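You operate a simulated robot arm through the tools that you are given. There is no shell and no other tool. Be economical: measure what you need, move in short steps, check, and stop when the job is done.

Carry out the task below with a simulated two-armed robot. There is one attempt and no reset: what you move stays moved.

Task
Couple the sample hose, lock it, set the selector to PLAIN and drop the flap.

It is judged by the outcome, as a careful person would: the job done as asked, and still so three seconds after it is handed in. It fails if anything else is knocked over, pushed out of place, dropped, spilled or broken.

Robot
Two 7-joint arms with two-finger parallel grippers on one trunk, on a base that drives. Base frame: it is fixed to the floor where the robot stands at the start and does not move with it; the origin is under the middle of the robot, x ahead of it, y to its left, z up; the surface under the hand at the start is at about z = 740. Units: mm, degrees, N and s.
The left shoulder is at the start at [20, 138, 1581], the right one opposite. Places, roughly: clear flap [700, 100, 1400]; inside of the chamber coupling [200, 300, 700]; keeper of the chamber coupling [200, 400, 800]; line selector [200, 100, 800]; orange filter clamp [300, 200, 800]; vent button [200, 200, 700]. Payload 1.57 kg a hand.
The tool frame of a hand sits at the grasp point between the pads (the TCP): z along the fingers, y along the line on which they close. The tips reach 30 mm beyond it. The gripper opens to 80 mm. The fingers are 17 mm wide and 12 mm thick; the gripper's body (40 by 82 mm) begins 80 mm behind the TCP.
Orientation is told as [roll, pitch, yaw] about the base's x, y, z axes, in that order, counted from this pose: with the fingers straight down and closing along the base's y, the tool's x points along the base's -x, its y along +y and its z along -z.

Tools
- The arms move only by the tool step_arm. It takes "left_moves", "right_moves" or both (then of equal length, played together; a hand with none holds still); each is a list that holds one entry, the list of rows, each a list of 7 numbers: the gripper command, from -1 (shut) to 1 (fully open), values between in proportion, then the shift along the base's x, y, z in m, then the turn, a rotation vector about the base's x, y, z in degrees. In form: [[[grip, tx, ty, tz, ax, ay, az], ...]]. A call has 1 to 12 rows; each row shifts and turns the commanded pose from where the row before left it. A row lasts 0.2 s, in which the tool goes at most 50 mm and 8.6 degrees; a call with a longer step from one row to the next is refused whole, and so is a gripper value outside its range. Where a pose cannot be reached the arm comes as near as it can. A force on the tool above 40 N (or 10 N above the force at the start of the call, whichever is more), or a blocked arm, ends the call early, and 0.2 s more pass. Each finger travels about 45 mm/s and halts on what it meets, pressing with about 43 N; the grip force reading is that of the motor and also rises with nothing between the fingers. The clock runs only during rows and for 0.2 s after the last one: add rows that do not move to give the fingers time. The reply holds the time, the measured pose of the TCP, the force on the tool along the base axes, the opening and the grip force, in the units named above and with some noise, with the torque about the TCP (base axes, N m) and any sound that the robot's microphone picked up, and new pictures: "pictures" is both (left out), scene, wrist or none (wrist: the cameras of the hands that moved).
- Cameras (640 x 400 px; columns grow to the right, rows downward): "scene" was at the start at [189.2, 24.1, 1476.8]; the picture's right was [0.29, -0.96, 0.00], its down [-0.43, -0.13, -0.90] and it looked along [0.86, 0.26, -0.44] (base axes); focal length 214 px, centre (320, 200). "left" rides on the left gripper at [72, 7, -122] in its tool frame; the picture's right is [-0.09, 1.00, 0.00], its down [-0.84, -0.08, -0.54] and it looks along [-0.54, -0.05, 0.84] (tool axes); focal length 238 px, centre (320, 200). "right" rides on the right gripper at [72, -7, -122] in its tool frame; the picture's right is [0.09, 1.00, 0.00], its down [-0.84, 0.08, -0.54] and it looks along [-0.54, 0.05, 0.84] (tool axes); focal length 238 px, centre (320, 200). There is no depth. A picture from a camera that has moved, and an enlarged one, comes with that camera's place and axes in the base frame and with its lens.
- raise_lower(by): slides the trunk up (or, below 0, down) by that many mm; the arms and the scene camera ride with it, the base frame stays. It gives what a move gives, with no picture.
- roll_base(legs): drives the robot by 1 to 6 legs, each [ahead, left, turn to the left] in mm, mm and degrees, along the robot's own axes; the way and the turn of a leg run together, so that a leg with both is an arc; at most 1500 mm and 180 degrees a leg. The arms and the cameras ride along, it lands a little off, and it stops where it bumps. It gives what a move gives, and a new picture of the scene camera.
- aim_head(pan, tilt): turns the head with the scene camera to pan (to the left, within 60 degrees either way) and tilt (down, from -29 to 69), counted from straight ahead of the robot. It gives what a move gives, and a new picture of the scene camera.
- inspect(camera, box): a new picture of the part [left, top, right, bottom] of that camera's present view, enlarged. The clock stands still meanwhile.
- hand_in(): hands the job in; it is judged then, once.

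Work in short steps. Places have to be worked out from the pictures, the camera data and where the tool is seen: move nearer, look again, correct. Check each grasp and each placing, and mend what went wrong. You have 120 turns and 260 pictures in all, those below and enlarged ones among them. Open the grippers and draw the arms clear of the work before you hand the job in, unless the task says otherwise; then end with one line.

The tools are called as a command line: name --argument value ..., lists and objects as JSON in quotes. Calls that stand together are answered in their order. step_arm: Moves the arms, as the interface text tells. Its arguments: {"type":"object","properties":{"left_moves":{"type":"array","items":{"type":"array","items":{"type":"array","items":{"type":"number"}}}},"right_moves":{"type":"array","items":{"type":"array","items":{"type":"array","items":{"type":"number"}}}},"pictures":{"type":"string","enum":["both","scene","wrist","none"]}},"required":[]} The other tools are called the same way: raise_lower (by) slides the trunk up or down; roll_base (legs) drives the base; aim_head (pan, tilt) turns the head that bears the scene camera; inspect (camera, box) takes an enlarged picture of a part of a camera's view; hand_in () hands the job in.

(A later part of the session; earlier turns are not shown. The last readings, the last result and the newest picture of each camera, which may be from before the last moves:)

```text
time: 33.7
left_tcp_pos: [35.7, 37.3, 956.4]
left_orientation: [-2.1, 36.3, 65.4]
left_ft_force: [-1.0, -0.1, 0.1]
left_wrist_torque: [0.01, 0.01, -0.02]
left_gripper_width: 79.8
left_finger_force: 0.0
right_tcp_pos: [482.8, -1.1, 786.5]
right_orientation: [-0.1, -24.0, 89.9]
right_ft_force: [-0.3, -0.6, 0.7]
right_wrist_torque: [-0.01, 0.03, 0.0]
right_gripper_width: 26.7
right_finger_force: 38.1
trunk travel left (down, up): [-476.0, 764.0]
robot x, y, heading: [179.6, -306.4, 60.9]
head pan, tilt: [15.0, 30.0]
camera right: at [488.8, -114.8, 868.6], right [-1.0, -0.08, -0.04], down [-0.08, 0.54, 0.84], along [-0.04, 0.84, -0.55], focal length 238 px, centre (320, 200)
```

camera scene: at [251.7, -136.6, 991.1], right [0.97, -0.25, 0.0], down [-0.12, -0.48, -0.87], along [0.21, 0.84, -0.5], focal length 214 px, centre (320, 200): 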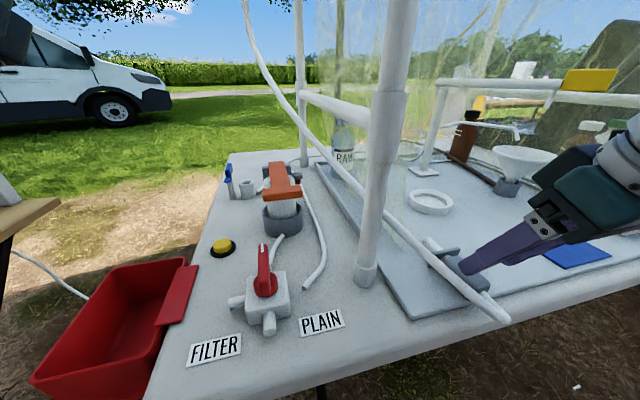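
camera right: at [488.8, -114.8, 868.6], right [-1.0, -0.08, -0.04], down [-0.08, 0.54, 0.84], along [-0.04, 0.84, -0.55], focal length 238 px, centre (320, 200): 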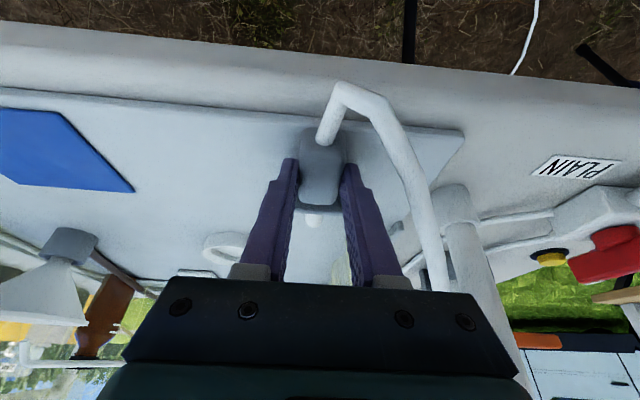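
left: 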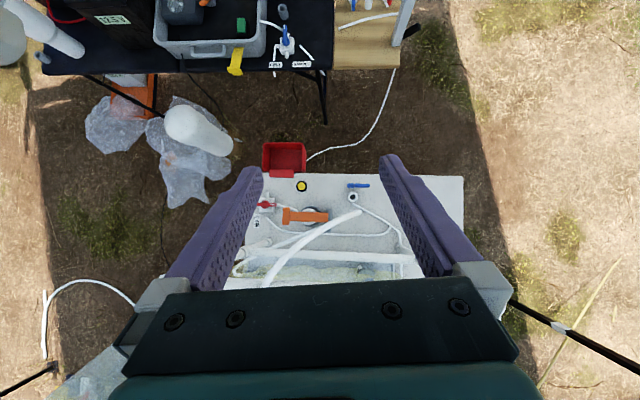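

Gripped at 26.7 mm. I lift it and draw it clear to the right.

step_arm --right_moves '[[[-1, 0, 0, 0.01, 0, 0, 0], [-1, 0, -0.005, 0.02, 0, 0, 0], [-1, 0, -0.015, 0.025, 0, 0, 0], [-1, 0, -0.015, 0.025, 0, 0, 0], [-1, -0.01, -0.02, 0.02, 0, 0, 0], [-1, -0.02, -0.02, 0.01, 0, 0, 0]]]' --pictures "both"

```text
time: 35.1
left_tcp_pos: [35.9, 38.4, 958.0]
left_orientation: [-2.3, 36.5, 65.3]
left_ft_force: [1.0, -0.1, 0.3]
left_wrist_torque: [-0.02, 0.02, 0.0]
left_gripper_width: 79.8
left_finger_force: 0.0
right_tcp_pos: [452.0, -75.5, 898.1]
right_orientation: [-0.2, -23.9, 89.9]
right_ft_force: [-0.1, 0.3, -0.7]
right_wrist_torque: [-0.02, -0.01, 0.02]
right_gripper_width: 26.9
right_finger_force: 36.9
trunk travel left (down, up): [-476.0, 764.0]
robot x, y, heading: [181.1, -309.5, 60.7]
head pan, tilt: [15.0, 30.0]
camera scene: at [251.5, -136.7, 991.1], right [0.97, -0.25, 0.0], down [-0.12, -0.48, -0.87], along [0.21, 0.84, -0.5], focal length 214 px, centre (320, 200)
camera right: at [458.7, -190.8, 980.9], right [-1.0, -0.08, -0.04], down [-0.08, 0.54, 0.84], along [-0.04, 0.83, -0.55], focal length 238 px, centre (320, 200)
```

scene: 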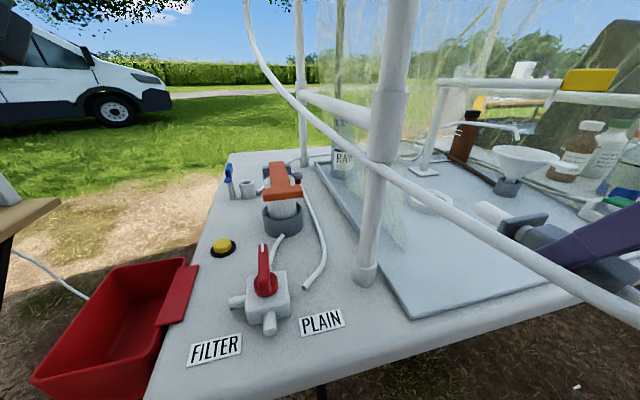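
right: 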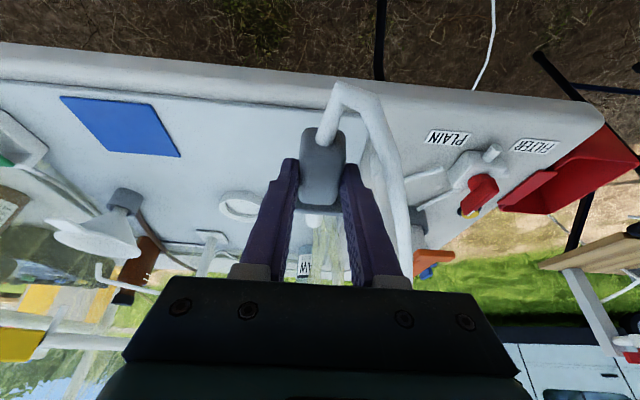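

The plug is held and the hose follows it. Before I drive around to the front, I check for obstacles behind the robot's path with the left wrist view.

inspect --camera "left" --box '[0, 0, 640, 400]'

aim_head --pan 60 --tilt 35

```text
1.00 times, centred on (320, 200) of left (not enlarged: the box is as wide or as high as the picture)
camera zoom: at [30.2, 55.6, 1097.5], right [-0.88, 0.46, -0.09], down [0.47, 0.88, -0.06], along [0.05, -0.09, -0.99], focal length 238 px, centre (320, 200)
```

zoom: 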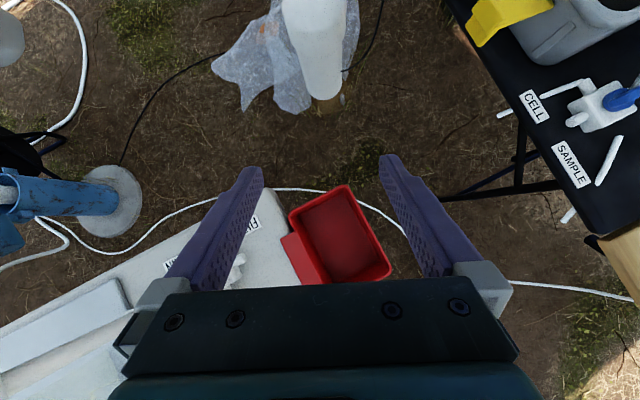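

```text
time: 36.2
left_tcp_pos: [35.0, 38.6, 956.1]
left_orientation: [-2.1, 36.4, 65.5]
left_ft_force: [0.8, 0.9, 0.2]
left_wrist_torque: [0.01, 0.02, 0.02]
left_gripper_width: 80.0
left_finger_force: 0.1
right_tcp_pos: [452.8, -76.7, 898.9]
right_orientation: [-0.2, -24.0, 89.9]
right_ft_force: [0.1, -0.4, -0.2]
right_wrist_torque: [-0.01, 0.0, -0.02]
right_gripper_width: 26.8
right_finger_force: 38.2
trunk travel left (down, up): [-476.0, 764.0]
robot x, y, heading: [182.1, -308.5, 60.6]
head pan, tilt: [60.0, 35.0]
camera scene: at [184.4, -148.5, 983.3], right [0.86, 0.51, 0.0], down [0.29, -0.49, -0.82], along [-0.42, 0.7, -0.57], focal length 214 px, centre (320, 200)
```

scene: 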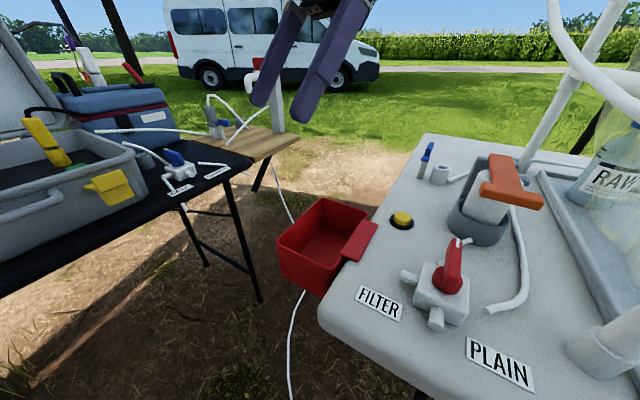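

A black table with a case stands behind the corridor (edge near x −350), so I keep the robot at about x −130. I raise the trunk for clearance first, and check the result before driving.

raise_lower --by 80

```text
time: 37.4
left_tcp_pos: [36.1, 38.5, 1037.1]
left_orientation: [-2.3, 36.3, 65.4]
left_ft_force: [-0.7, -0.4, 0.0]
left_wrist_torque: [0.0, -0.02, -0.01]
left_gripper_width: 80.0
left_finger_force: 0.1
right_tcp_pos: [451.2, -76.7, 979.2]
right_orientation: [-0.2, -24.0, 89.9]
right_ft_force: [0.5, -0.6, -1.5]
right_wrist_torque: [-0.02, 0.0, -0.01]
right_gripper_width: 26.9
right_finger_force: 37.5
trunk travel left (down, up): [-556.0, 684.0]
robot x, y, heading: [180.5, -308.2, 60.6]
head pan, tilt: [60.0, 35.0]
```

Now I drive in −x along the right side of the table, out to the front corridor.

roll_base --legs '[[-152, 270, 0]]'

```text
time: 39.5
left_tcp_pos: [-272.8, 38.3, 1037.2]
left_orientation: [-2.1, 36.5, 65.4]
left_ft_force: [0.2, -0.7, 0.4]
left_wrist_torque: [0.01, 0.0, 0.02]
left_gripper_width: 80.0
left_finger_force: 0.1
right_tcp_pos: [142.5, -78.2, 980.4]
right_orientation: [-0.3, -24.1, 89.8]
right_ft_force: [0.4, 0.3, -0.4]
right_wrist_torque: [0.0, 0.02, -0.02]
right_gripper_width: 26.8
right_finger_force: 37.8
trunk travel left (down, up): [-556.0, 684.0]
robot x, y, heading: [-130.9, -306.6, 60.7]
head pan, tilt: [60.0, 35.0]
camera scene: at [-125.5, -149.3, 1063.3], right [0.86, 0.51, 0.0], down [0.29, -0.49, -0.82], along [-0.42, 0.7, -0.57], focal length 214 px, centre (320, 200)
```

scene: 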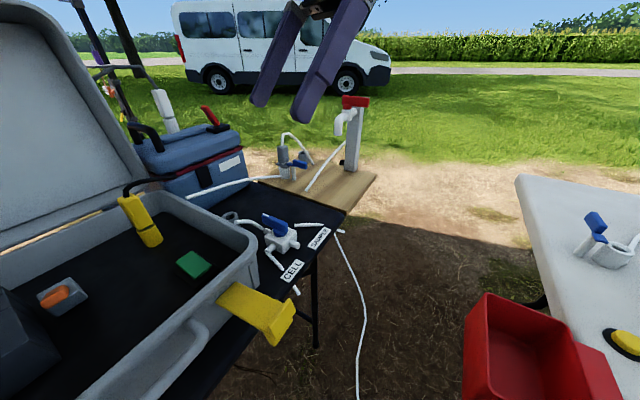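

The path is clear: the left hand passes above the table edge at z 1037. I drive +y along the corridor.

roll_base --legs '[[349, 196, 0]]'

```text
time: 42.0
left_tcp_pos: [-271.4, 435.4, 1038.6]
left_orientation: [-2.3, 36.4, 65.2]
left_ft_force: [-0.6, 0.6, 0.1]
left_wrist_torque: [0.01, 0.04, -0.01]
left_gripper_width: 80.2
left_finger_force: 0.0
right_tcp_pos: [144.9, 317.6, 979.9]
right_orientation: [-0.3, -24.0, 89.7]
right_ft_force: [-0.4, -0.4, -0.1]
right_wrist_torque: [-0.02, -0.04, -0.03]
right_gripper_width: 26.9
right_finger_force: 37.8
trunk travel left (down, up): [-556.0, 684.0]
robot x, y, heading: [-134.3, 86.3, 60.6]
head pan, tilt: [60.0, 35.0]
camera scene: at [-123.7, 247.2, 1063.3], right [0.86, 0.51, 0.0], down [0.29, -0.49, -0.82], along [-0.42, 0.71, -0.57], focal length 214 px, centre (320, 200)
```

scene: 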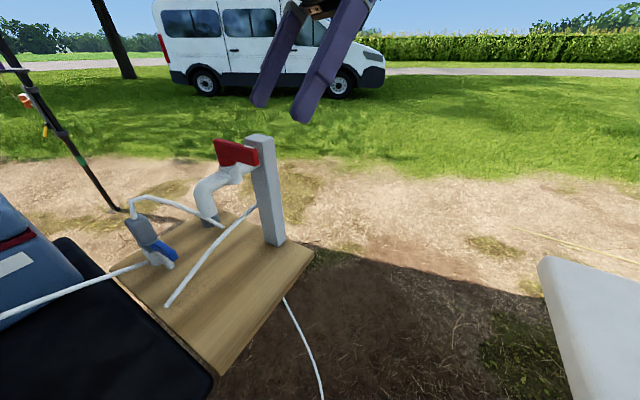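

Now I turn −60 in place; the left hand swings away from the tap and the plug passes over the board at z 980. The head is aimed ahead afterwards.

roll_base --legs '[[0, 0, -60]]'

aim_head --pan 10 --tilt 35

```text
time: 45.0
left_tcp_pos: [100.4, 385.8, 1038.0]
left_orientation: [-2.2, 36.5, 5.2]
left_ft_force: [0.8, 0.2, 0.4]
left_wrist_torque: [0.0, -0.03, 0.0]
left_gripper_width: 79.9
left_finger_force: 0.1
right_tcp_pos: [206.8, -34.4, 979.7]
right_orientation: [-0.4, -24.0, 29.7]
right_ft_force: [-0.2, 0.5, -0.3]
right_wrist_torque: [0.01, 0.02, 0.01]
right_gripper_width: 27.0
right_finger_force: 38.2
trunk travel left (down, up): [-556.0, 684.0]
robot x, y, heading: [-130.1, 83.7, 0.5]
head pan, tilt: [60.0, 35.0]
camera scene: at [14.8, 162.0, 1063.3], right [0.87, -0.49, 0.0], down [-0.28, -0.5, -0.82], along [0.4, 0.71, -0.57], focal length 214 px, centre (320, 200)
```

scene: 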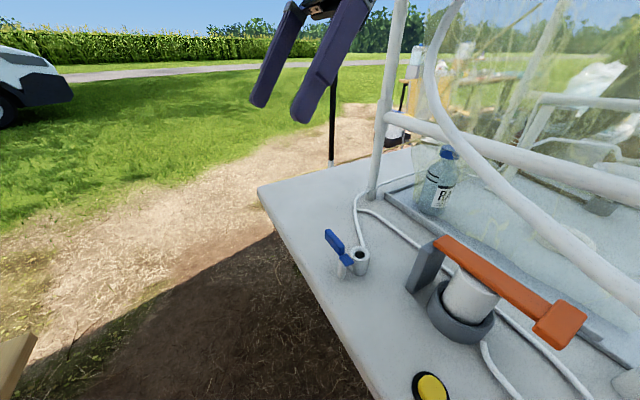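

```text
time: 46.2
left_tcp_pos: [100.7, 384.1, 1037.1]
left_orientation: [-2.2, 36.5, 5.2]
left_ft_force: [-0.1, 1.5, -0.1]
left_wrist_torque: [0.01, -0.01, 0.01]
left_gripper_width: 80.0
left_finger_force: 0.1
right_tcp_pos: [209.1, -35.8, 980.1]
right_orientation: [-0.3, -24.0, 29.7]
right_ft_force: [0.1, -0.2, -0.4]
right_wrist_torque: [0.01, 0.03, 0.0]
right_gripper_width: 27.1
right_finger_force: 37.7
trunk travel left (down, up): [-556.0, 684.0]
robot x, y, heading: [-128.9, 83.8, 0.6]
head pan, tilt: [10.0, 35.0]
camera scene: at [58.1, 101.6, 1063.3], right [0.18, -0.98, 0.0], down [-0.56, -0.11, -0.82], along [0.81, 0.15, -0.57], focal length 214 px, centre (320, 200)
```

scene: 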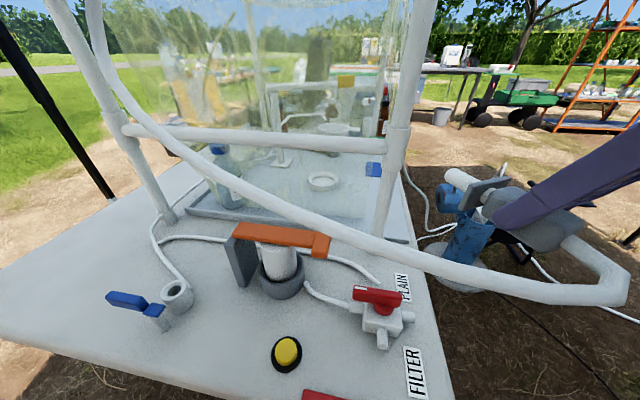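

Both the plug in hand and the socket are in sight. I enlarge views to locate the socket precisely.

inspect --camera "left" --box '[200, 120, 440, 280]'

inspect --camera "scene" --box '[80, 220, 260, 360]'

inspect --camera "scene" --box '[400, 130, 640, 310]'

```text
2.50 times, centred on (320, 200) of left
camera zoom: at [113.0, 396.3, 1177.3], right [-0.04, 1.0, -0.09], down [1.0, 0.04, -0.06], along [-0.06, -0.09, -0.99], focal length 596 px, centre (320, 200)
```

zoom: 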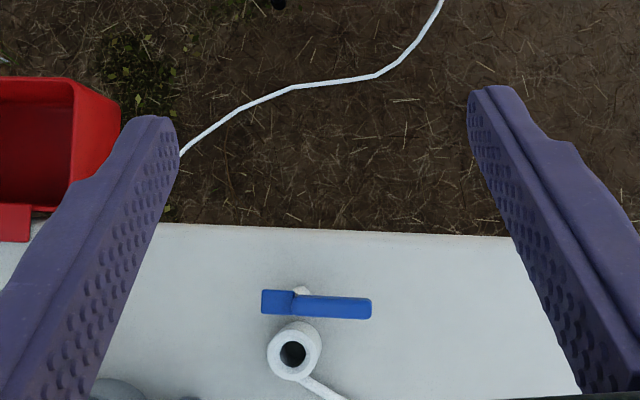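

```text
2.86 times, centred on (170, 290) of scene
camera zoom: at [58.1, 101.6, 1063.3], right [0.18, -0.98, 0.0], down [-0.56, -0.11, -0.82], along [0.81, 0.15, -0.57], focal length 613 px, centre (749, -57)
```

zoom: 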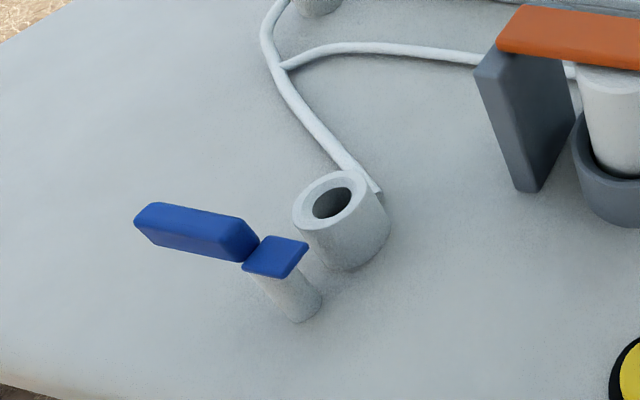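

```text
2.22 times, centred on (520, 220) of scene
camera zoom: at [58.1, 101.6, 1063.3], right [0.18, -0.98, 0.0], down [-0.56, -0.11, -0.82], along [0.81, 0.15, -0.57], focal length 477 px, centre (-124, 156)
```

zoom: 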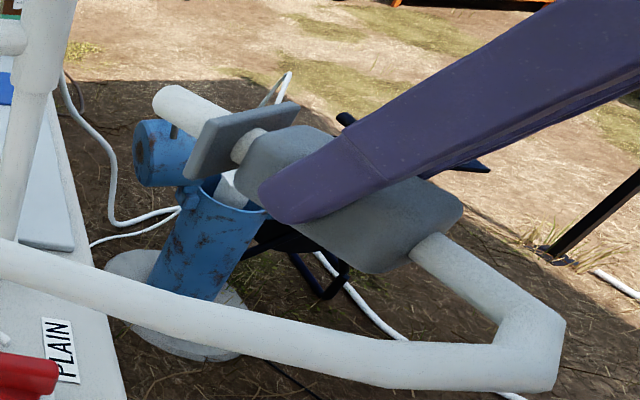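

I judge the socket mouth to be at [196, 345, ~776] and the keeper pivot at [157, 338], with its lever pointing +y. I now turn the plug: first take out the lean, then yaw −120 with the hand drawn back a little.

step_arm --right_moves '[[[-1, -0.015, 0, 0, -4, 6.93, 0], [-1, -0.015, 0, 0, -4, 6.93, 0], [-1, -0.015, 0, 0, -4, 6.93, 0], [-1, 0, 0, 0, 0, 0, -8.5], [-1, 0, 0, 0, 0, 0, -8.5], [-1, 0, 0, 0, 0, 0, -8.5], [-1, 0, 0, 0, 0, 0, -8.5], [-1, 0, 0, 0, 0, 0, -8.5], [-1, 0, 0, 0, 0, 0, -8.5], [-1, 0, 0, 0, 0, 0, -8.5]]]' --pictures "both"

```text
time: 48.4
left_tcp_pos: [100.3, 384.8, 1037.3]
left_orientation: [-2.3, 36.4, 5.4]
left_ft_force: [0.6, -0.1, 0.8]
left_wrist_torque: [-0.01, 0.01, -0.01]
left_gripper_width: 79.9
left_finger_force: 0.1
right_tcp_pos: [163.2, -34.3, 978.0]
right_orientation: [-0.3, 0.1, -29.9]
right_ft_force: [0.0, 1.6, 0.0]
right_wrist_torque: [0.01, -0.02, -0.01]
right_gripper_width: 26.9
right_finger_force: 37.3
trunk travel left (down, up): [-556.0, 684.0]
robot x, y, heading: [-130.6, 85.0, 0.4]
head pan, tilt: [10.0, 35.0]
camera scene: at [58.2, 101.5, 1063.3], right [0.18, -0.98, 0.0], down [-0.56, -0.11, -0.82], along [0.81, 0.15, -0.57], focal length 214 px, centre (320, 200)
camera right: at [99.0, -2.5, 1100.6], right [0.42, 0.91, -0.01], down [0.77, -0.35, 0.54], along [0.49, -0.23, -0.84], focal length 238 px, centre (320, 200)
```

scene: 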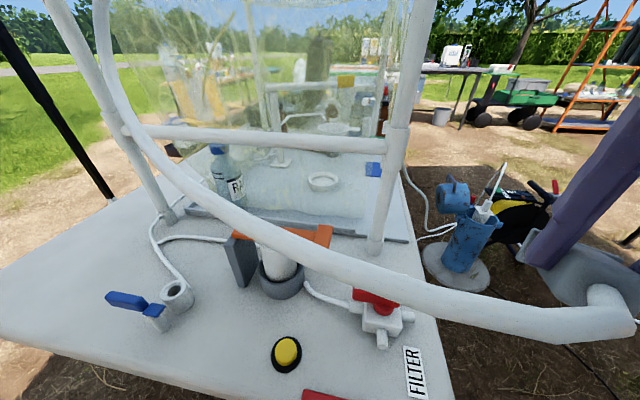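
right: 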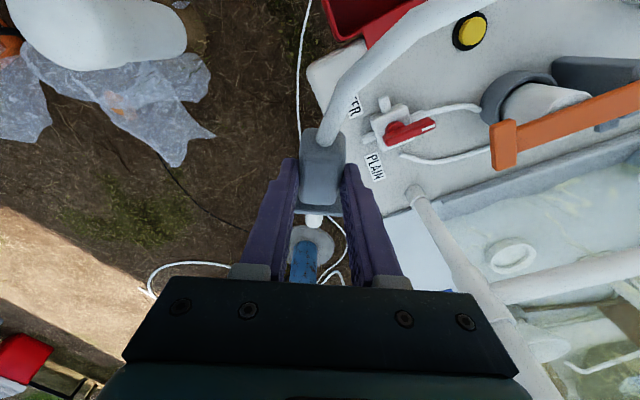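

That works; the plug stays firm. I continue the yaw and start leaning the nozzle down.

step_arm --right_moves '[[[-1, 0, 0, 0, 0, 0, -8.55], [-1, 0, 0, 0, 0, 0, -8.55], [-1, 0, 0, 0, 0, 0, -8.55], [-1, 0, 0, 0, 0, 0, -8.55], [-1, 0, 0, 0, 0, 0, -8.55], [-1, 0, 0, 0, 0, 0, -8.55], [-1, 0, 0, 0, 0, 0, -8.55], [-1, 0, 0.01, 0, 8.3, 0, 0], [-1, 0, 0.01, 0, 8.3, 0, 0], [-1, 0, 0.01, 0, 8.3, 0, 0], [-1, 0, 0.01, 0, 8.3, 0, 0], [-1, 0, 0.01, 0, 8.3, 0, 0]]]' --pictures "both"

```text
time: 51.0
left_tcp_pos: [100.6, 385.1, 1037.2]
left_orientation: [-2.1, 36.6, 5.3]
left_ft_force: [-0.5, 0.0, 0.2]
left_wrist_torque: [0.01, 0.02, 0.01]
left_gripper_width: 80.2
left_finger_force: 0.2
right_tcp_pos: [163.3, 13.5, 981.0]
right_orientation: [0.2, 41.6, -89.3]
right_ft_force: [0.5, 1.2, 0.3]
right_wrist_torque: [-0.02, -0.01, -0.01]
right_gripper_width: 26.7
right_finger_force: 38.1
trunk travel left (down, up): [-556.0, 684.0]
robot x, y, heading: [-135.4, 85.3, 0.5]
head pan, tilt: [10.0, 35.0]
camera scene: at [58.1, 101.5, 1063.3], right [0.18, -0.98, 0.0], down [-0.56, -0.11, -0.82], along [0.81, 0.15, -0.57], focal length 214 px, centre (320, 200)
camera right: at [157.0, -10.5, 1117.7], right [0.99, 0.08, 0.06], down [0.09, -0.98, -0.15], along [0.05, 0.16, -0.99], focal length 238 px, centre (320, 200)
```

scene: 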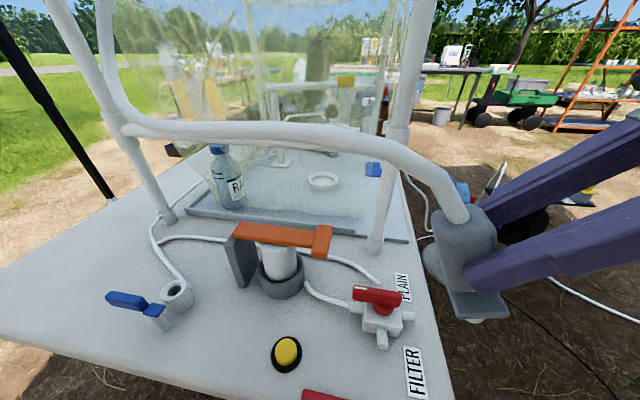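
right: 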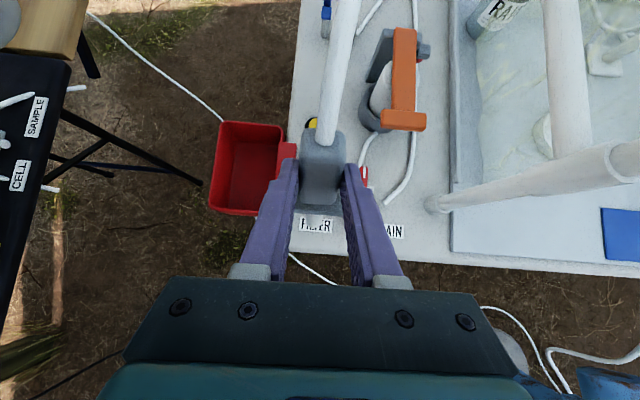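

The plug now points mostly down. I finish the lean to about 66°, then check its vertical from the scene camera.

step_arm --right_moves '[[[-1, 0, 0.01, 0, 8.2, 0, 0], [-1, 0, 0.01, 0, 8.2, 0, 0], [-1, 0, 0.01, 0, 8.2, 0, 0], [-1, 0, 0, 0, 0, 0, 0]]]' --pictures "both"

inspect --camera "scene" --box '[380, 120, 640, 320]'

```text
time: 52.0
left_tcp_pos: [100.2, 384.9, 1036.8]
left_orientation: [-2.2, 36.6, 5.2]
left_ft_force: [0.0, 0.4, -0.2]
left_wrist_torque: [0.01, 0.0, 0.02]
left_gripper_width: 79.8
left_finger_force: 0.1
right_tcp_pos: [162.1, 44.5, 978.7]
right_orientation: [0.6, 66.2, -89.1]
right_ft_force: [0.1, 0.3, -0.3]
right_wrist_torque: [0.01, -0.03, -0.02]
right_gripper_width: 26.7
right_finger_force: 37.5
trunk travel left (down, up): [-556.0, 684.0]
robot x, y, heading: [-128.6, 87.1, 0.6]
head pan, tilt: [10.0, 35.0]
camera scene: at [58.2, 101.5, 1063.3], right [0.18, -0.98, 0.0], down [-0.56, -0.11, -0.82], along [0.81, 0.15, -0.57], focal length 214 px, centre (320, 200)
camera right: at [157.7, -36.3, 1093.5], right [1.0, 0.05, 0.09], down [0.09, -0.83, -0.55], along [0.05, 0.55, -0.83], focal length 238 px, centre (320, 200)
```

scene: 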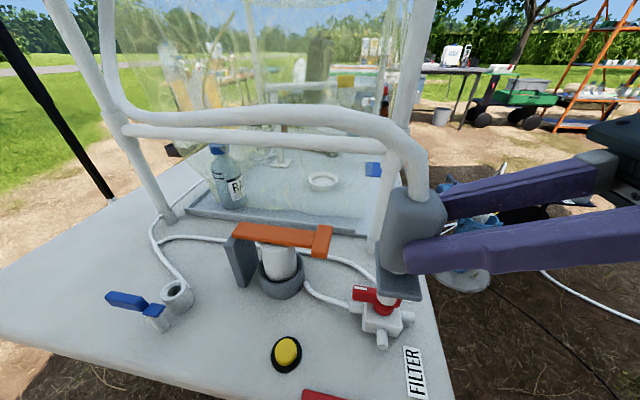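
right: 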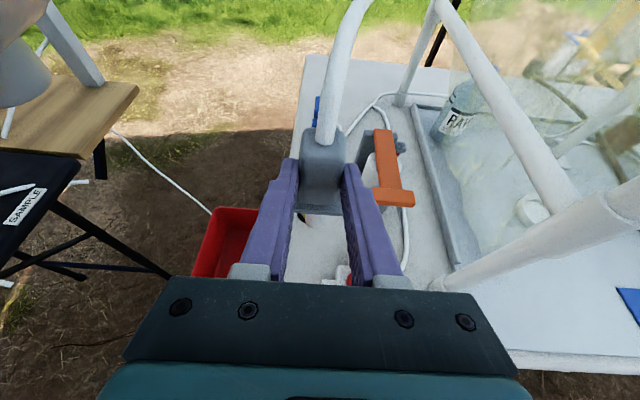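

```text
2.00 times, centred on (510, 220) of scene
camera zoom: at [58.2, 101.5, 1063.3], right [0.18, -0.98, 0.0], down [-0.56, -0.11, -0.82], along [0.81, 0.15, -0.57], focal length 429 px, centre (-60, 160)
```

zoom: 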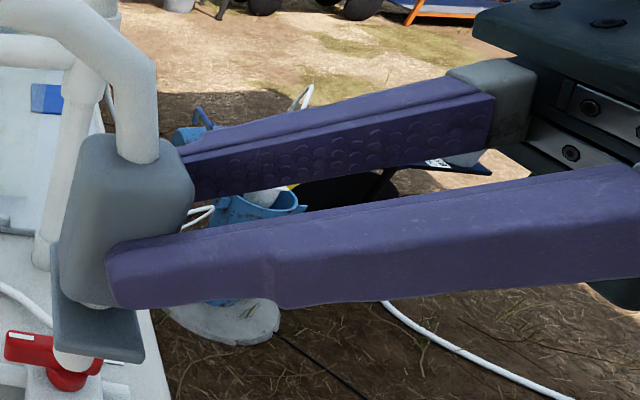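

The plug hangs vertical to within a degree; its axis lies about 20 mm beyond the TCP in +y and its tip about 80 mm below the TCP. I strafe left so it comes near the socket.

roll_base --legs '[[20, 265, 0]]'

aim_head --pan 15 --tilt 45

```text
time: 53.9
left_tcp_pos: [118.0, 646.9, 1036.4]
left_orientation: [-2.3, 36.5, 5.4]
left_ft_force: [0.2, 0.1, 0.6]
left_wrist_torque: [-0.04, -0.01, 0.01]
left_gripper_width: 80.0
left_finger_force: 0.0
right_tcp_pos: [181.5, 306.5, 979.0]
right_orientation: [0.6, 66.1, -88.8]
right_ft_force: [-0.1, 0.5, -0.9]
right_wrist_torque: [-0.01, -0.01, -0.02]
right_gripper_width: 26.4
right_finger_force: 37.5
trunk travel left (down, up): [-556.0, 684.0]
robot x, y, heading: [-109.2, 350.5, 0.8]
head pan, tilt: [10.0, 35.0]
camera scene: at [75.8, 363.1, 1063.3], right [0.19, -0.98, 0.0], down [-0.56, -0.11, -0.82], along [0.81, 0.15, -0.57], focal length 214 px, centre (320, 200)
```

scene: 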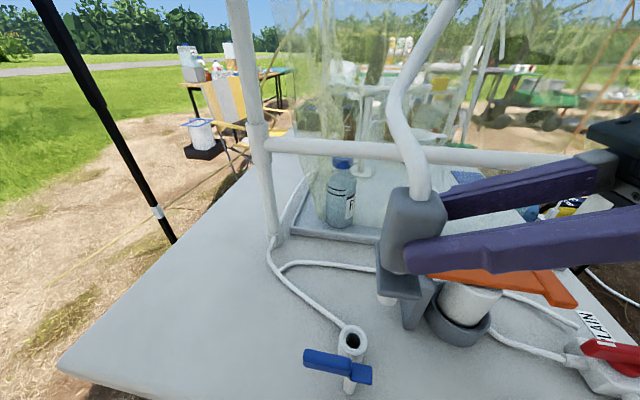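

```text
time: 54.6
left_tcp_pos: [117.3, 644.7, 1036.5]
left_orientation: [-2.3, 36.6, 5.3]
left_ft_force: [-0.2, 0.3, 0.2]
left_wrist_torque: [0.0, -0.02, -0.02]
left_gripper_width: 79.8
left_finger_force: 0.1
right_tcp_pos: [180.8, 305.6, 978.5]
right_orientation: [0.6, 66.1, -88.9]
right_ft_force: [-0.1, 0.9, 0.0]
right_wrist_torque: [0.02, -0.02, 0.0]
right_gripper_width: 27.0
right_finger_force: 37.9
trunk travel left (down, up): [-556.0, 684.0]
robot x, y, heading: [-113.6, 347.8, 0.8]
head pan, tilt: [15.0, 45.0]
camera scene: at [67.6, 368.6, 1048.5], right [0.27, -0.96, 0.0], down [-0.68, -0.19, -0.71], along [0.68, 0.19, -0.71], focal length 214 px, centre (320, 200)
```

scene: 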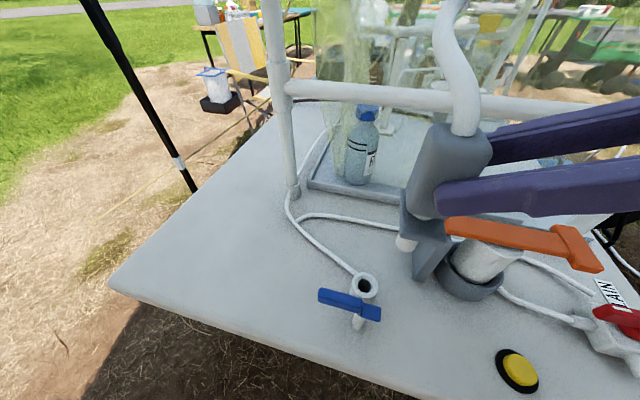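

The socket mouth again works out at [197, 345, 776] from both views. I move the plug above it with TCP at about [197, 325, 905].

step_arm --right_moves '[[[-1, 0.008, 0.01, -0.02, 0, 0, 0], [-1, 0.008, 0.0095, -0.025, 0, 0, 0], [-1, 0, 0, -0.029, 0, 0, 0], [-1, 0, 0, 0, 0, 0, 0]]]' --pictures "both"

inspect --camera "scene" --box '[280, 160, 520, 340]'

inspect --camera "left" --box '[0, 120, 320, 400]'

```text
time: 55.6
left_tcp_pos: [117.6, 645.4, 1035.5]
left_orientation: [-2.3, 36.5, 5.4]
left_ft_force: [0.0, -0.1, 0.7]
left_wrist_torque: [0.03, 0.02, -0.01]
left_gripper_width: 79.9
left_finger_force: 0.1
right_tcp_pos: [196.2, 325.7, 903.6]
right_orientation: [0.7, 66.2, -88.9]
right_ft_force: [-0.2, 0.2, -0.2]
right_wrist_torque: [-0.01, -0.02, -0.02]
right_gripper_width: 26.7
right_finger_force: 37.3
trunk travel left (down, up): [-556.0, 684.0]
robot x, y, heading: [-107.9, 346.6, 0.8]
head pan, tilt: [15.0, 45.0]
camera scene: at [67.6, 368.6, 1048.5], right [0.27, -0.96, 0.0], down [-0.68, -0.19, -0.71], along [0.68, 0.19, -0.71], focal length 214 px, centre (320, 200)
camera right: at [190.5, 244.6, 1018.4], right [0.99, 0.05, 0.09], down [0.09, -0.83, -0.54], along [0.05, 0.55, -0.83], focal length 238 px, centre (320, 200)
```

scene: 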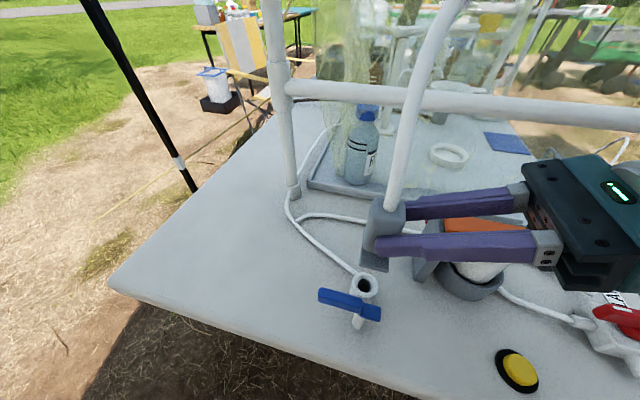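
right: 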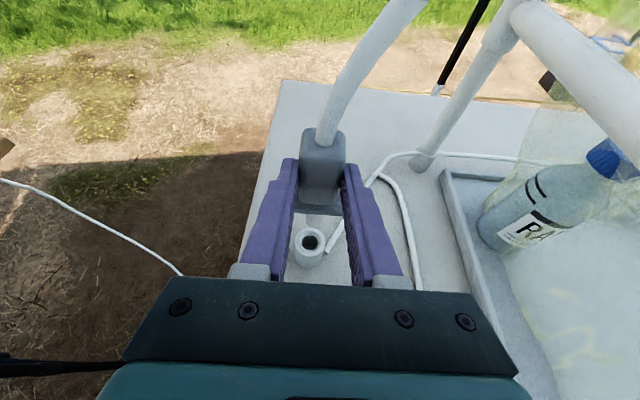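

```text
2.22 times, centred on (400, 250) of scene
camera zoom: at [67.6, 368.6, 1048.5], right [0.27, -0.96, 0.0], down [-0.68, -0.19, -0.71], along [0.68, 0.19, -0.71], focal length 477 px, centre (142, 89)
```

zoom: 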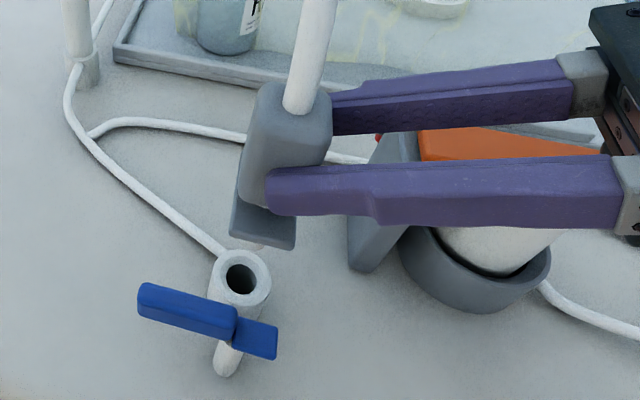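

```text
1.43 times, centred on (160, 260) of left
camera zoom: at [130.2, 657.8, 1177.3], right [-0.04, 1.0, -0.09], down [1.0, 0.04, -0.06], along [-0.06, -0.09, -0.99], focal length 340 px, centre (549, 114)
```

zoom: 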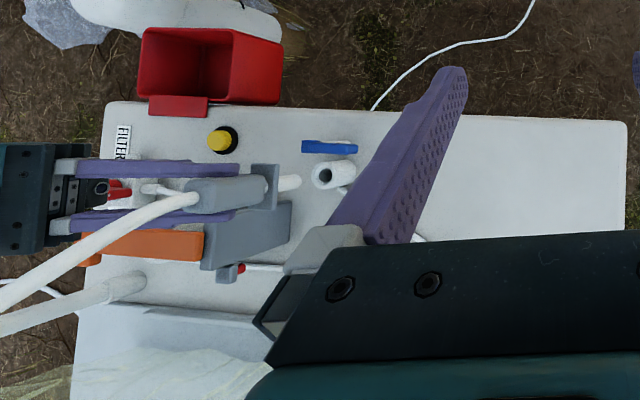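

From the left camera the nozzle tip is at about [194, 345, 824], nearly over the socket. I descend to just above the mouth and compare again.

step_arm --right_moves '[[[-1, 0, 0, -0.02, 0, 0, 0], [-1, 0, 0, -0.015, 0, 0, 0], [-1, 0, 0, -0.004, 0, 0, 0], [-1, 0, 0, 0, 0, 0, 0]]]' --pictures "none"

inspect --camera "scene" --box '[320, 200, 440, 320]'

inspect --camera "left" --box '[60, 160, 220, 280]'

inspect --camera "right" --box '[240, 120, 400, 280]'

```text
time: 56.6
left_tcp_pos: [117.5, 646.4, 1037.2]
left_orientation: [-2.4, 36.4, 5.4]
left_ft_force: [-0.3, -0.5, 0.0]
left_wrist_torque: [0.04, -0.02, 0.0]
left_gripper_width: 80.0
left_finger_force: 0.0
right_tcp_pos: [197.4, 325.6, 864.7]
right_orientation: [0.6, 66.1, -88.9]
right_ft_force: [-0.9, -0.1, 0.0]
right_wrist_torque: [0.03, -0.02, 0.0]
right_gripper_width: 26.8
right_finger_force: 37.7
trunk travel left (down, up): [-556.0, 684.0]
robot x, y, heading: [-108.0, 348.8, 0.6]
head pan, tilt: [15.0, 45.0]
```

```text
3.33 times, centred on (380, 260) of scene
camera zoom: at [67.6, 368.6, 1048.5], right [0.27, -0.96, 0.0], down [-0.68, -0.19, -0.71], along [0.68, 0.19, -0.71], focal length 715 px, centre (120, 0)
```

zoom: 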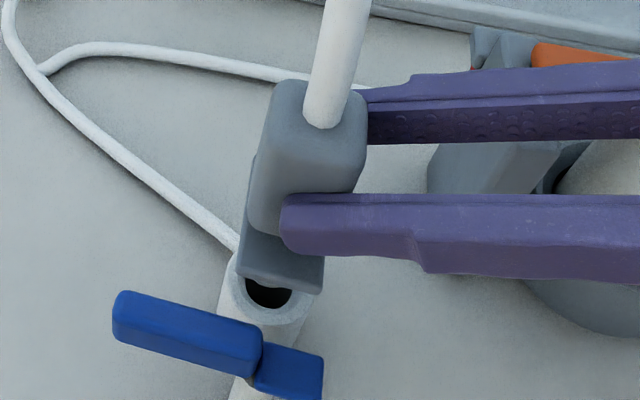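

```text
3.33 times, centred on (140, 220) of left
camera zoom: at [130.2, 657.8, 1177.3], right [-0.04, 1.0, -0.09], down [1.0, 0.04, -0.06], along [-0.06, -0.09, -0.99], focal length 794 px, centre (920, 133)
```

zoom: 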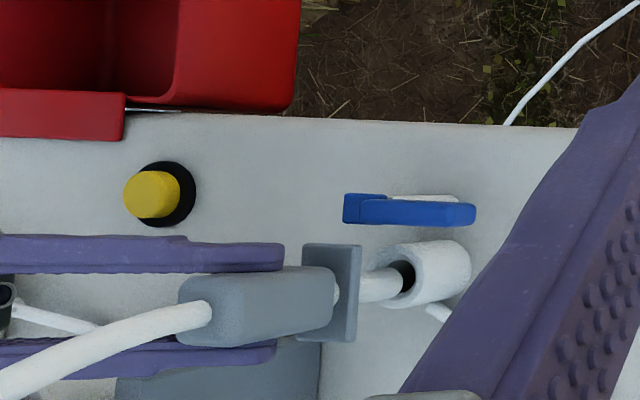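

```text
2.50 times, centred on (320, 200) of right
camera zoom: at [191.8, 244.5, 979.9], right [0.99, 0.05, 0.09], down [0.09, -0.83, -0.54], along [0.05, 0.55, -0.83], focal length 596 px, centre (320, 200)
```

zoom: 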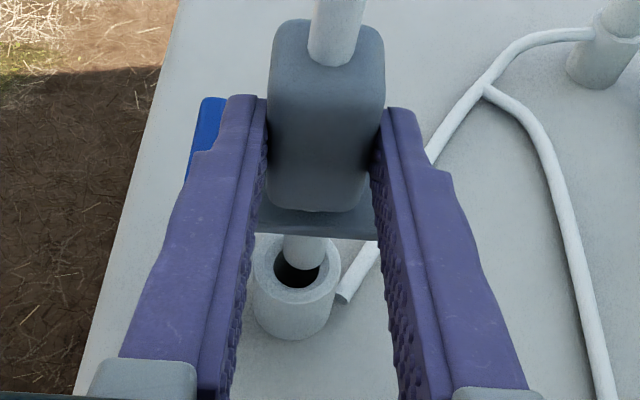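

The nozzle sits about 3 mm too far in +x and perhaps 1 mm in +y. I correct and lower to the mouth.

step_arm --right_moves '[[[-1, -0.003, -0.001, 0, 0, 0, 0], [-1, 0, 0, -0.003, 0, 0, 0], [-1, 0, 0, 0, 0, 0, 0]]]' --pictures "none"

inspect --camera "right" --box '[270, 190, 350, 250]'

inspect --camera "left" --box '[110, 190, 190, 250]'

```text
time: 57.4
left_tcp_pos: [117.8, 645.9, 1037.5]
left_orientation: [-2.3, 36.5, 5.4]
left_ft_force: [-0.4, 0.0, -0.8]
left_wrist_torque: [-0.01, 0.0, -0.01]
left_gripper_width: 79.8
left_finger_force: 0.1
right_tcp_pos: [192.9, 324.2, 863.9]
right_orientation: [0.5, 66.1, -88.8]
right_ft_force: [-0.4, -0.1, -0.9]
right_wrist_torque: [0.0, -0.02, 0.01]
right_gripper_width: 26.7
right_finger_force: 37.8
trunk travel left (down, up): [-556.0, 684.0]
robot x, y, heading: [-110.1, 345.9, 0.8]
head pan, tilt: [15.0, 45.0]
```

```text
6.67 times, centred on (310, 220) of right
camera zoom: at [188.5, 243.8, 977.6], right [0.99, 0.05, 0.09], down [0.09, -0.83, -0.54], along [0.05, 0.55, -0.83], focal length 1589 px, centre (387, 67)
```

zoom: 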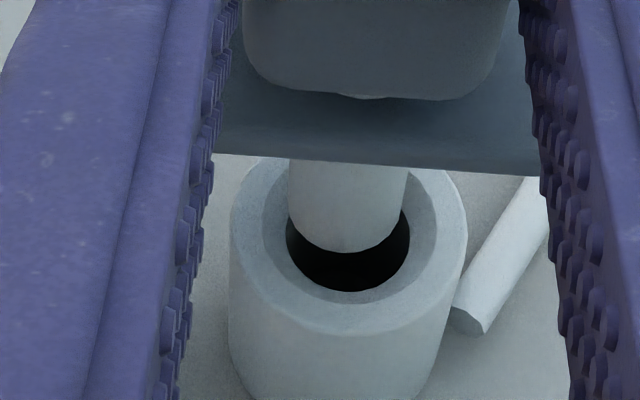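

```text
6.67 times, centred on (150, 220) of left
camera zoom: at [130.2, 657.8, 1177.3], right [-0.04, 1.0, -0.09], down [1.0, 0.04, -0.06], along [-0.06, -0.09, -0.99], focal length 1589 px, centre (1453, 67)
```

zoom: 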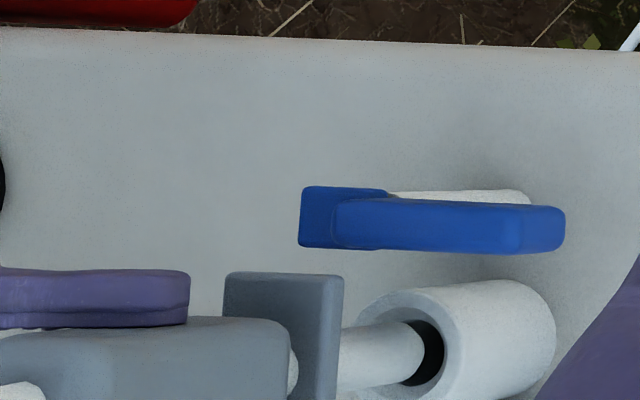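

The alignment is now within about 1 mm and the mouth is chamfered. I lower gently with a hair of +x.

step_arm --right_moves '[[[-1, 0.0007, 0, -0.004, 0, 0, 0], [-1, 0, 0, -0.004, 0, 0, 0], [-1, 0, 0, -0.004, 0, 0, 0], [-1, 0, 0, -0.004, 0, 0, 0], [-1, 0, 0, 0, 0, 0, 0]]]' --pictures "none"

inspect --camera "right" --box '[270, 190, 350, 250]'

inspect --camera "left" --box '[110, 190, 190, 250]'

```text
time: 58.6
left_tcp_pos: [118.6, 645.6, 1036.4]
left_orientation: [-2.2, 36.5, 5.4]
left_ft_force: [0.4, 0.3, 0.0]
left_wrist_torque: [0.01, 0.03, 0.01]
left_gripper_width: 79.9
left_finger_force: 0.0
right_tcp_pos: [194.9, 323.5, 847.6]
right_orientation: [0.6, 66.2, -89.0]
right_ft_force: [-0.2, 0.3, -1.0]
right_wrist_torque: [-0.01, 0.02, 0.0]
right_gripper_width: 26.6
right_finger_force: 37.2
trunk travel left (down, up): [-556.0, 684.0]
robot x, y, heading: [-109.4, 350.2, 0.8]
head pan, tilt: [15.0, 45.0]
```

```text
6.67 times, centred on (310, 220) of right
camera zoom: at [189.1, 243.7, 961.7], right [0.99, 0.05, 0.09], down [0.09, -0.83, -0.54], along [0.05, 0.55, -0.83], focal length 1589 px, centre (387, 67)
```

zoom: 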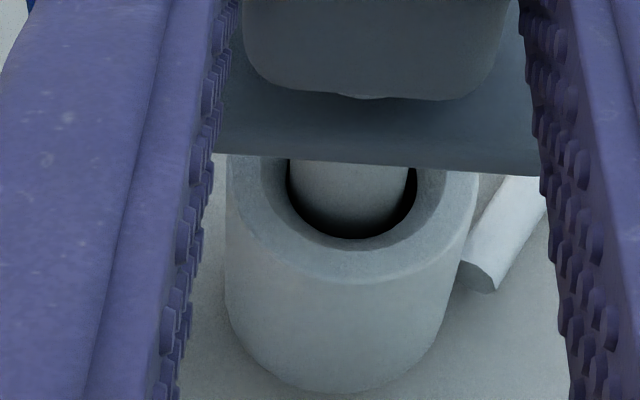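

```text
6.67 times, centred on (150, 220) of left
camera zoom: at [130.2, 657.8, 1177.3], right [-0.04, 1.0, -0.09], down [1.0, 0.04, -0.06], along [-0.06, -0.09, -0.99], focal length 1589 px, centre (1453, 67)
```

zoom: 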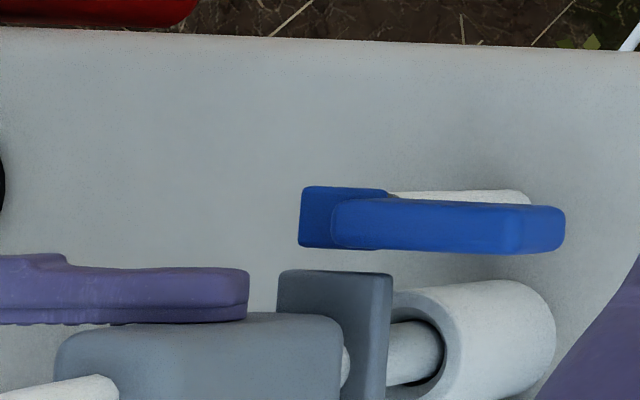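

The nozzle is inside the hole with no force. I continue down until the flange seats.

step_arm --right_moves '[[[-1, 0.0005, 0, -0.005, 0, 0, 0], [-1, 0, 0, -0.005, 0, 0, 0], [-1, 0, 0, -0.005, 0, 0, 0], [-1, 0, 0, -0.003, 0, 0, 0], [-1, 0, 0, 0, 0, 0, 0]]]' --pictures "none"

inspect --camera "right" --box '[270, 190, 350, 250]'

inspect --camera "left" --box '[110, 190, 190, 250]'

```text
time: 59.8
left_tcp_pos: [117.1, 645.8, 1036.8]
left_orientation: [-2.2, 36.5, 5.4]
left_ft_force: [-0.5, 0.1, 0.0]
left_wrist_torque: [-0.02, -0.01, 0.0]
left_gripper_width: 80.1
left_finger_force: 0.2
right_tcp_pos: [193.7, 323.8, 829.4]
right_orientation: [0.4, 66.1, -88.8]
right_ft_force: [0.0, 0.6, -1.1]
right_wrist_torque: [-0.02, 0.0, 0.03]
right_gripper_width: 26.6
right_finger_force: 38.2
trunk travel left (down, up): [-556.0, 684.0]
robot x, y, heading: [-115.1, 345.6, 0.7]
head pan, tilt: [15.0, 45.0]
```

```text
6.67 times, centred on (310, 220) of right
camera zoom: at [189.2, 243.4, 943.7], right [0.99, 0.05, 0.09], down [0.09, -0.83, -0.55], along [0.05, 0.55, -0.83], focal length 1589 px, centre (387, 67)
```

zoom: 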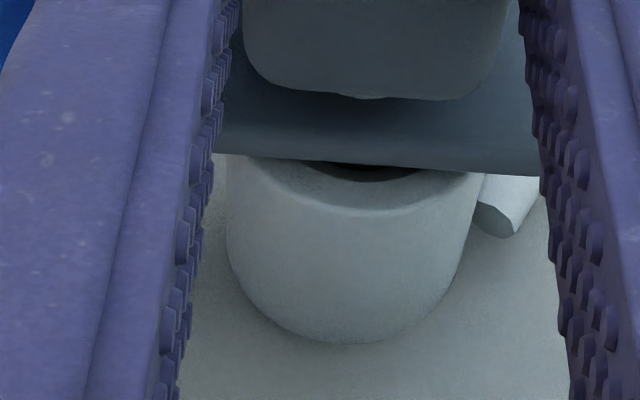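

```text
6.67 times, centred on (150, 220) of left
camera zoom: at [130.2, 657.8, 1177.3], right [-0.04, 1.0, -0.09], down [1.0, 0.04, -0.06], along [-0.06, -0.09, -0.99], focal length 1589 px, centre (1453, 67)
```

zoom: 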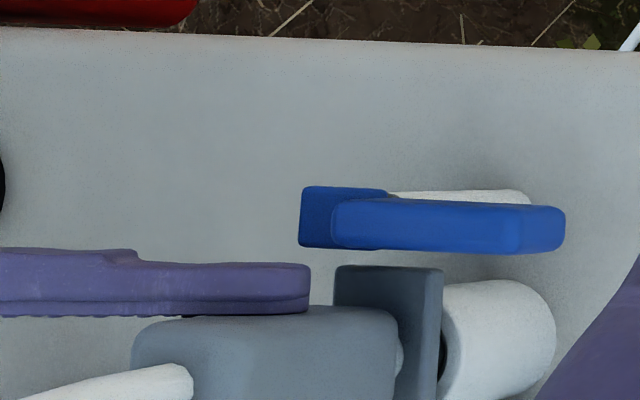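

Just a few millimetres remain. I press on in small steps.

step_arm --right_moves '[[[-1, 0, 0, -0.003, 0, 0, 0], [-1, 0, 0, -0.002, 0, 0, 0], [-1, 0, 0, -0.002, 0, 0, 0], [-1, 0, 0, -0.002, 0, 0, 0], [-1, 0, 0, -0.002, 0, 0, 0], [-1, 0, 0, 0, 0, 0, 0]]]' --pictures "none"

inspect --camera "right" --box '[270, 190, 350, 250]'

inspect --camera "left" --box '[110, 190, 190, 250]'

```text
time: 61.2
left_tcp_pos: [117.3, 645.0, 1037.7]
left_orientation: [-2.2, 36.4, 5.3]
left_ft_force: [0.4, 0.5, -0.3]
left_wrist_torque: [-0.01, 0.0, -0.03]
left_gripper_width: 79.9
left_finger_force: 0.0
right_tcp_pos: [195.6, 324.0, 818.6]
right_orientation: [0.4, 66.4, -88.9]
right_ft_force: [-3.4, 0.4, 26.6]
right_wrist_torque: [0.61, 0.32, 0.14]
right_gripper_width: 26.6
right_finger_force: 37.9
trunk travel left (down, up): [-556.0, 684.0]
robot x, y, heading: [-110.1, 347.1, 0.8]
head pan, tilt: [15.0, 45.0]
```

```text
6.67 times, centred on (310, 220) of right
camera zoom: at [190.6, 243.5, 933.3], right [0.99, 0.05, 0.09], down [0.09, -0.83, -0.55], along [0.05, 0.56, -0.83], focal length 1589 px, centre (387, 67)
```

zoom: 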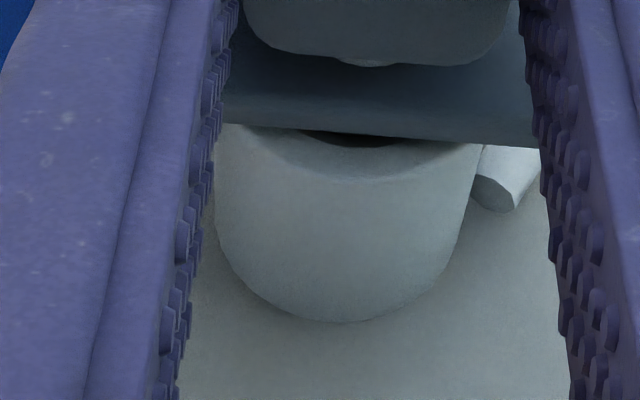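

```text
6.67 times, centred on (150, 220) of left
camera zoom: at [130.8, 657.8, 1177.5], right [-0.04, 1.0, -0.09], down [1.0, 0.04, -0.06], along [-0.06, -0.09, -0.99], focal length 1589 px, centre (1453, 67)
```

zoom: 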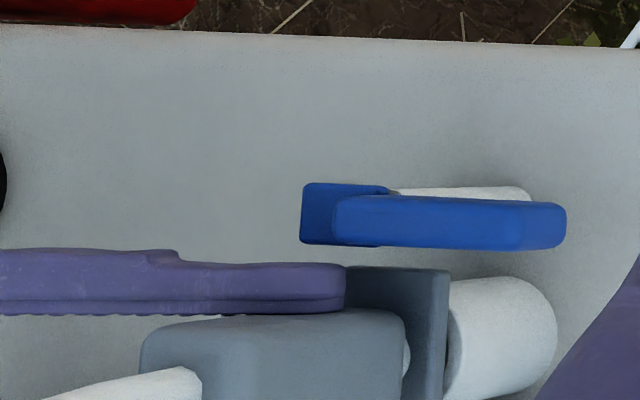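

The plug stopped and slipped slightly in the grip with about 27 N, so it looks bottomed. I check the seating from the scene camera and a closer right view.

inspect --camera "scene" --box '[310, 210, 430, 330]'

inspect --camera "right" --box '[240, 120, 400, 280]'

```text
3.33 times, centred on (370, 270) of scene
camera zoom: at [68.2, 368.6, 1048.7], right [0.27, -0.96, 0.0], down [-0.68, -0.19, -0.71], along [0.68, 0.19, -0.71], focal length 715 px, centre (153, -33)
```

zoom: 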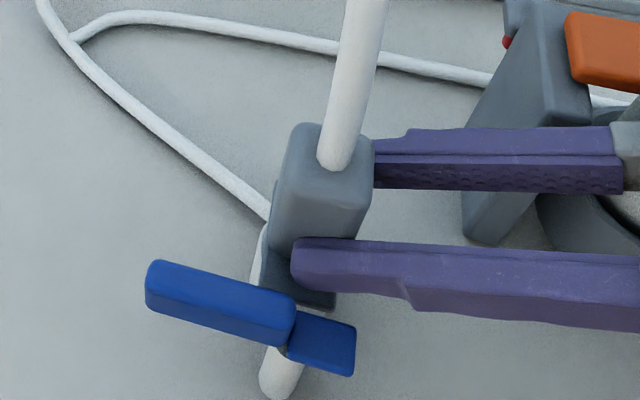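

```text
2.50 times, centred on (320, 200) of right
camera zoom: at [190.6, 243.5, 933.3], right [0.99, 0.05, 0.09], down [0.09, -0.83, -0.55], along [0.05, 0.56, -0.83], focal length 596 px, centre (320, 200)
```

zoom: 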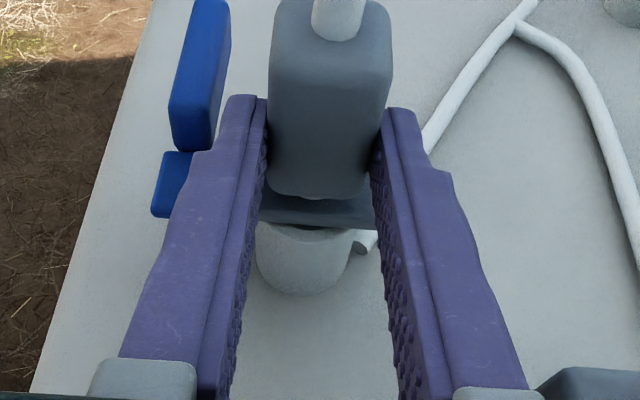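

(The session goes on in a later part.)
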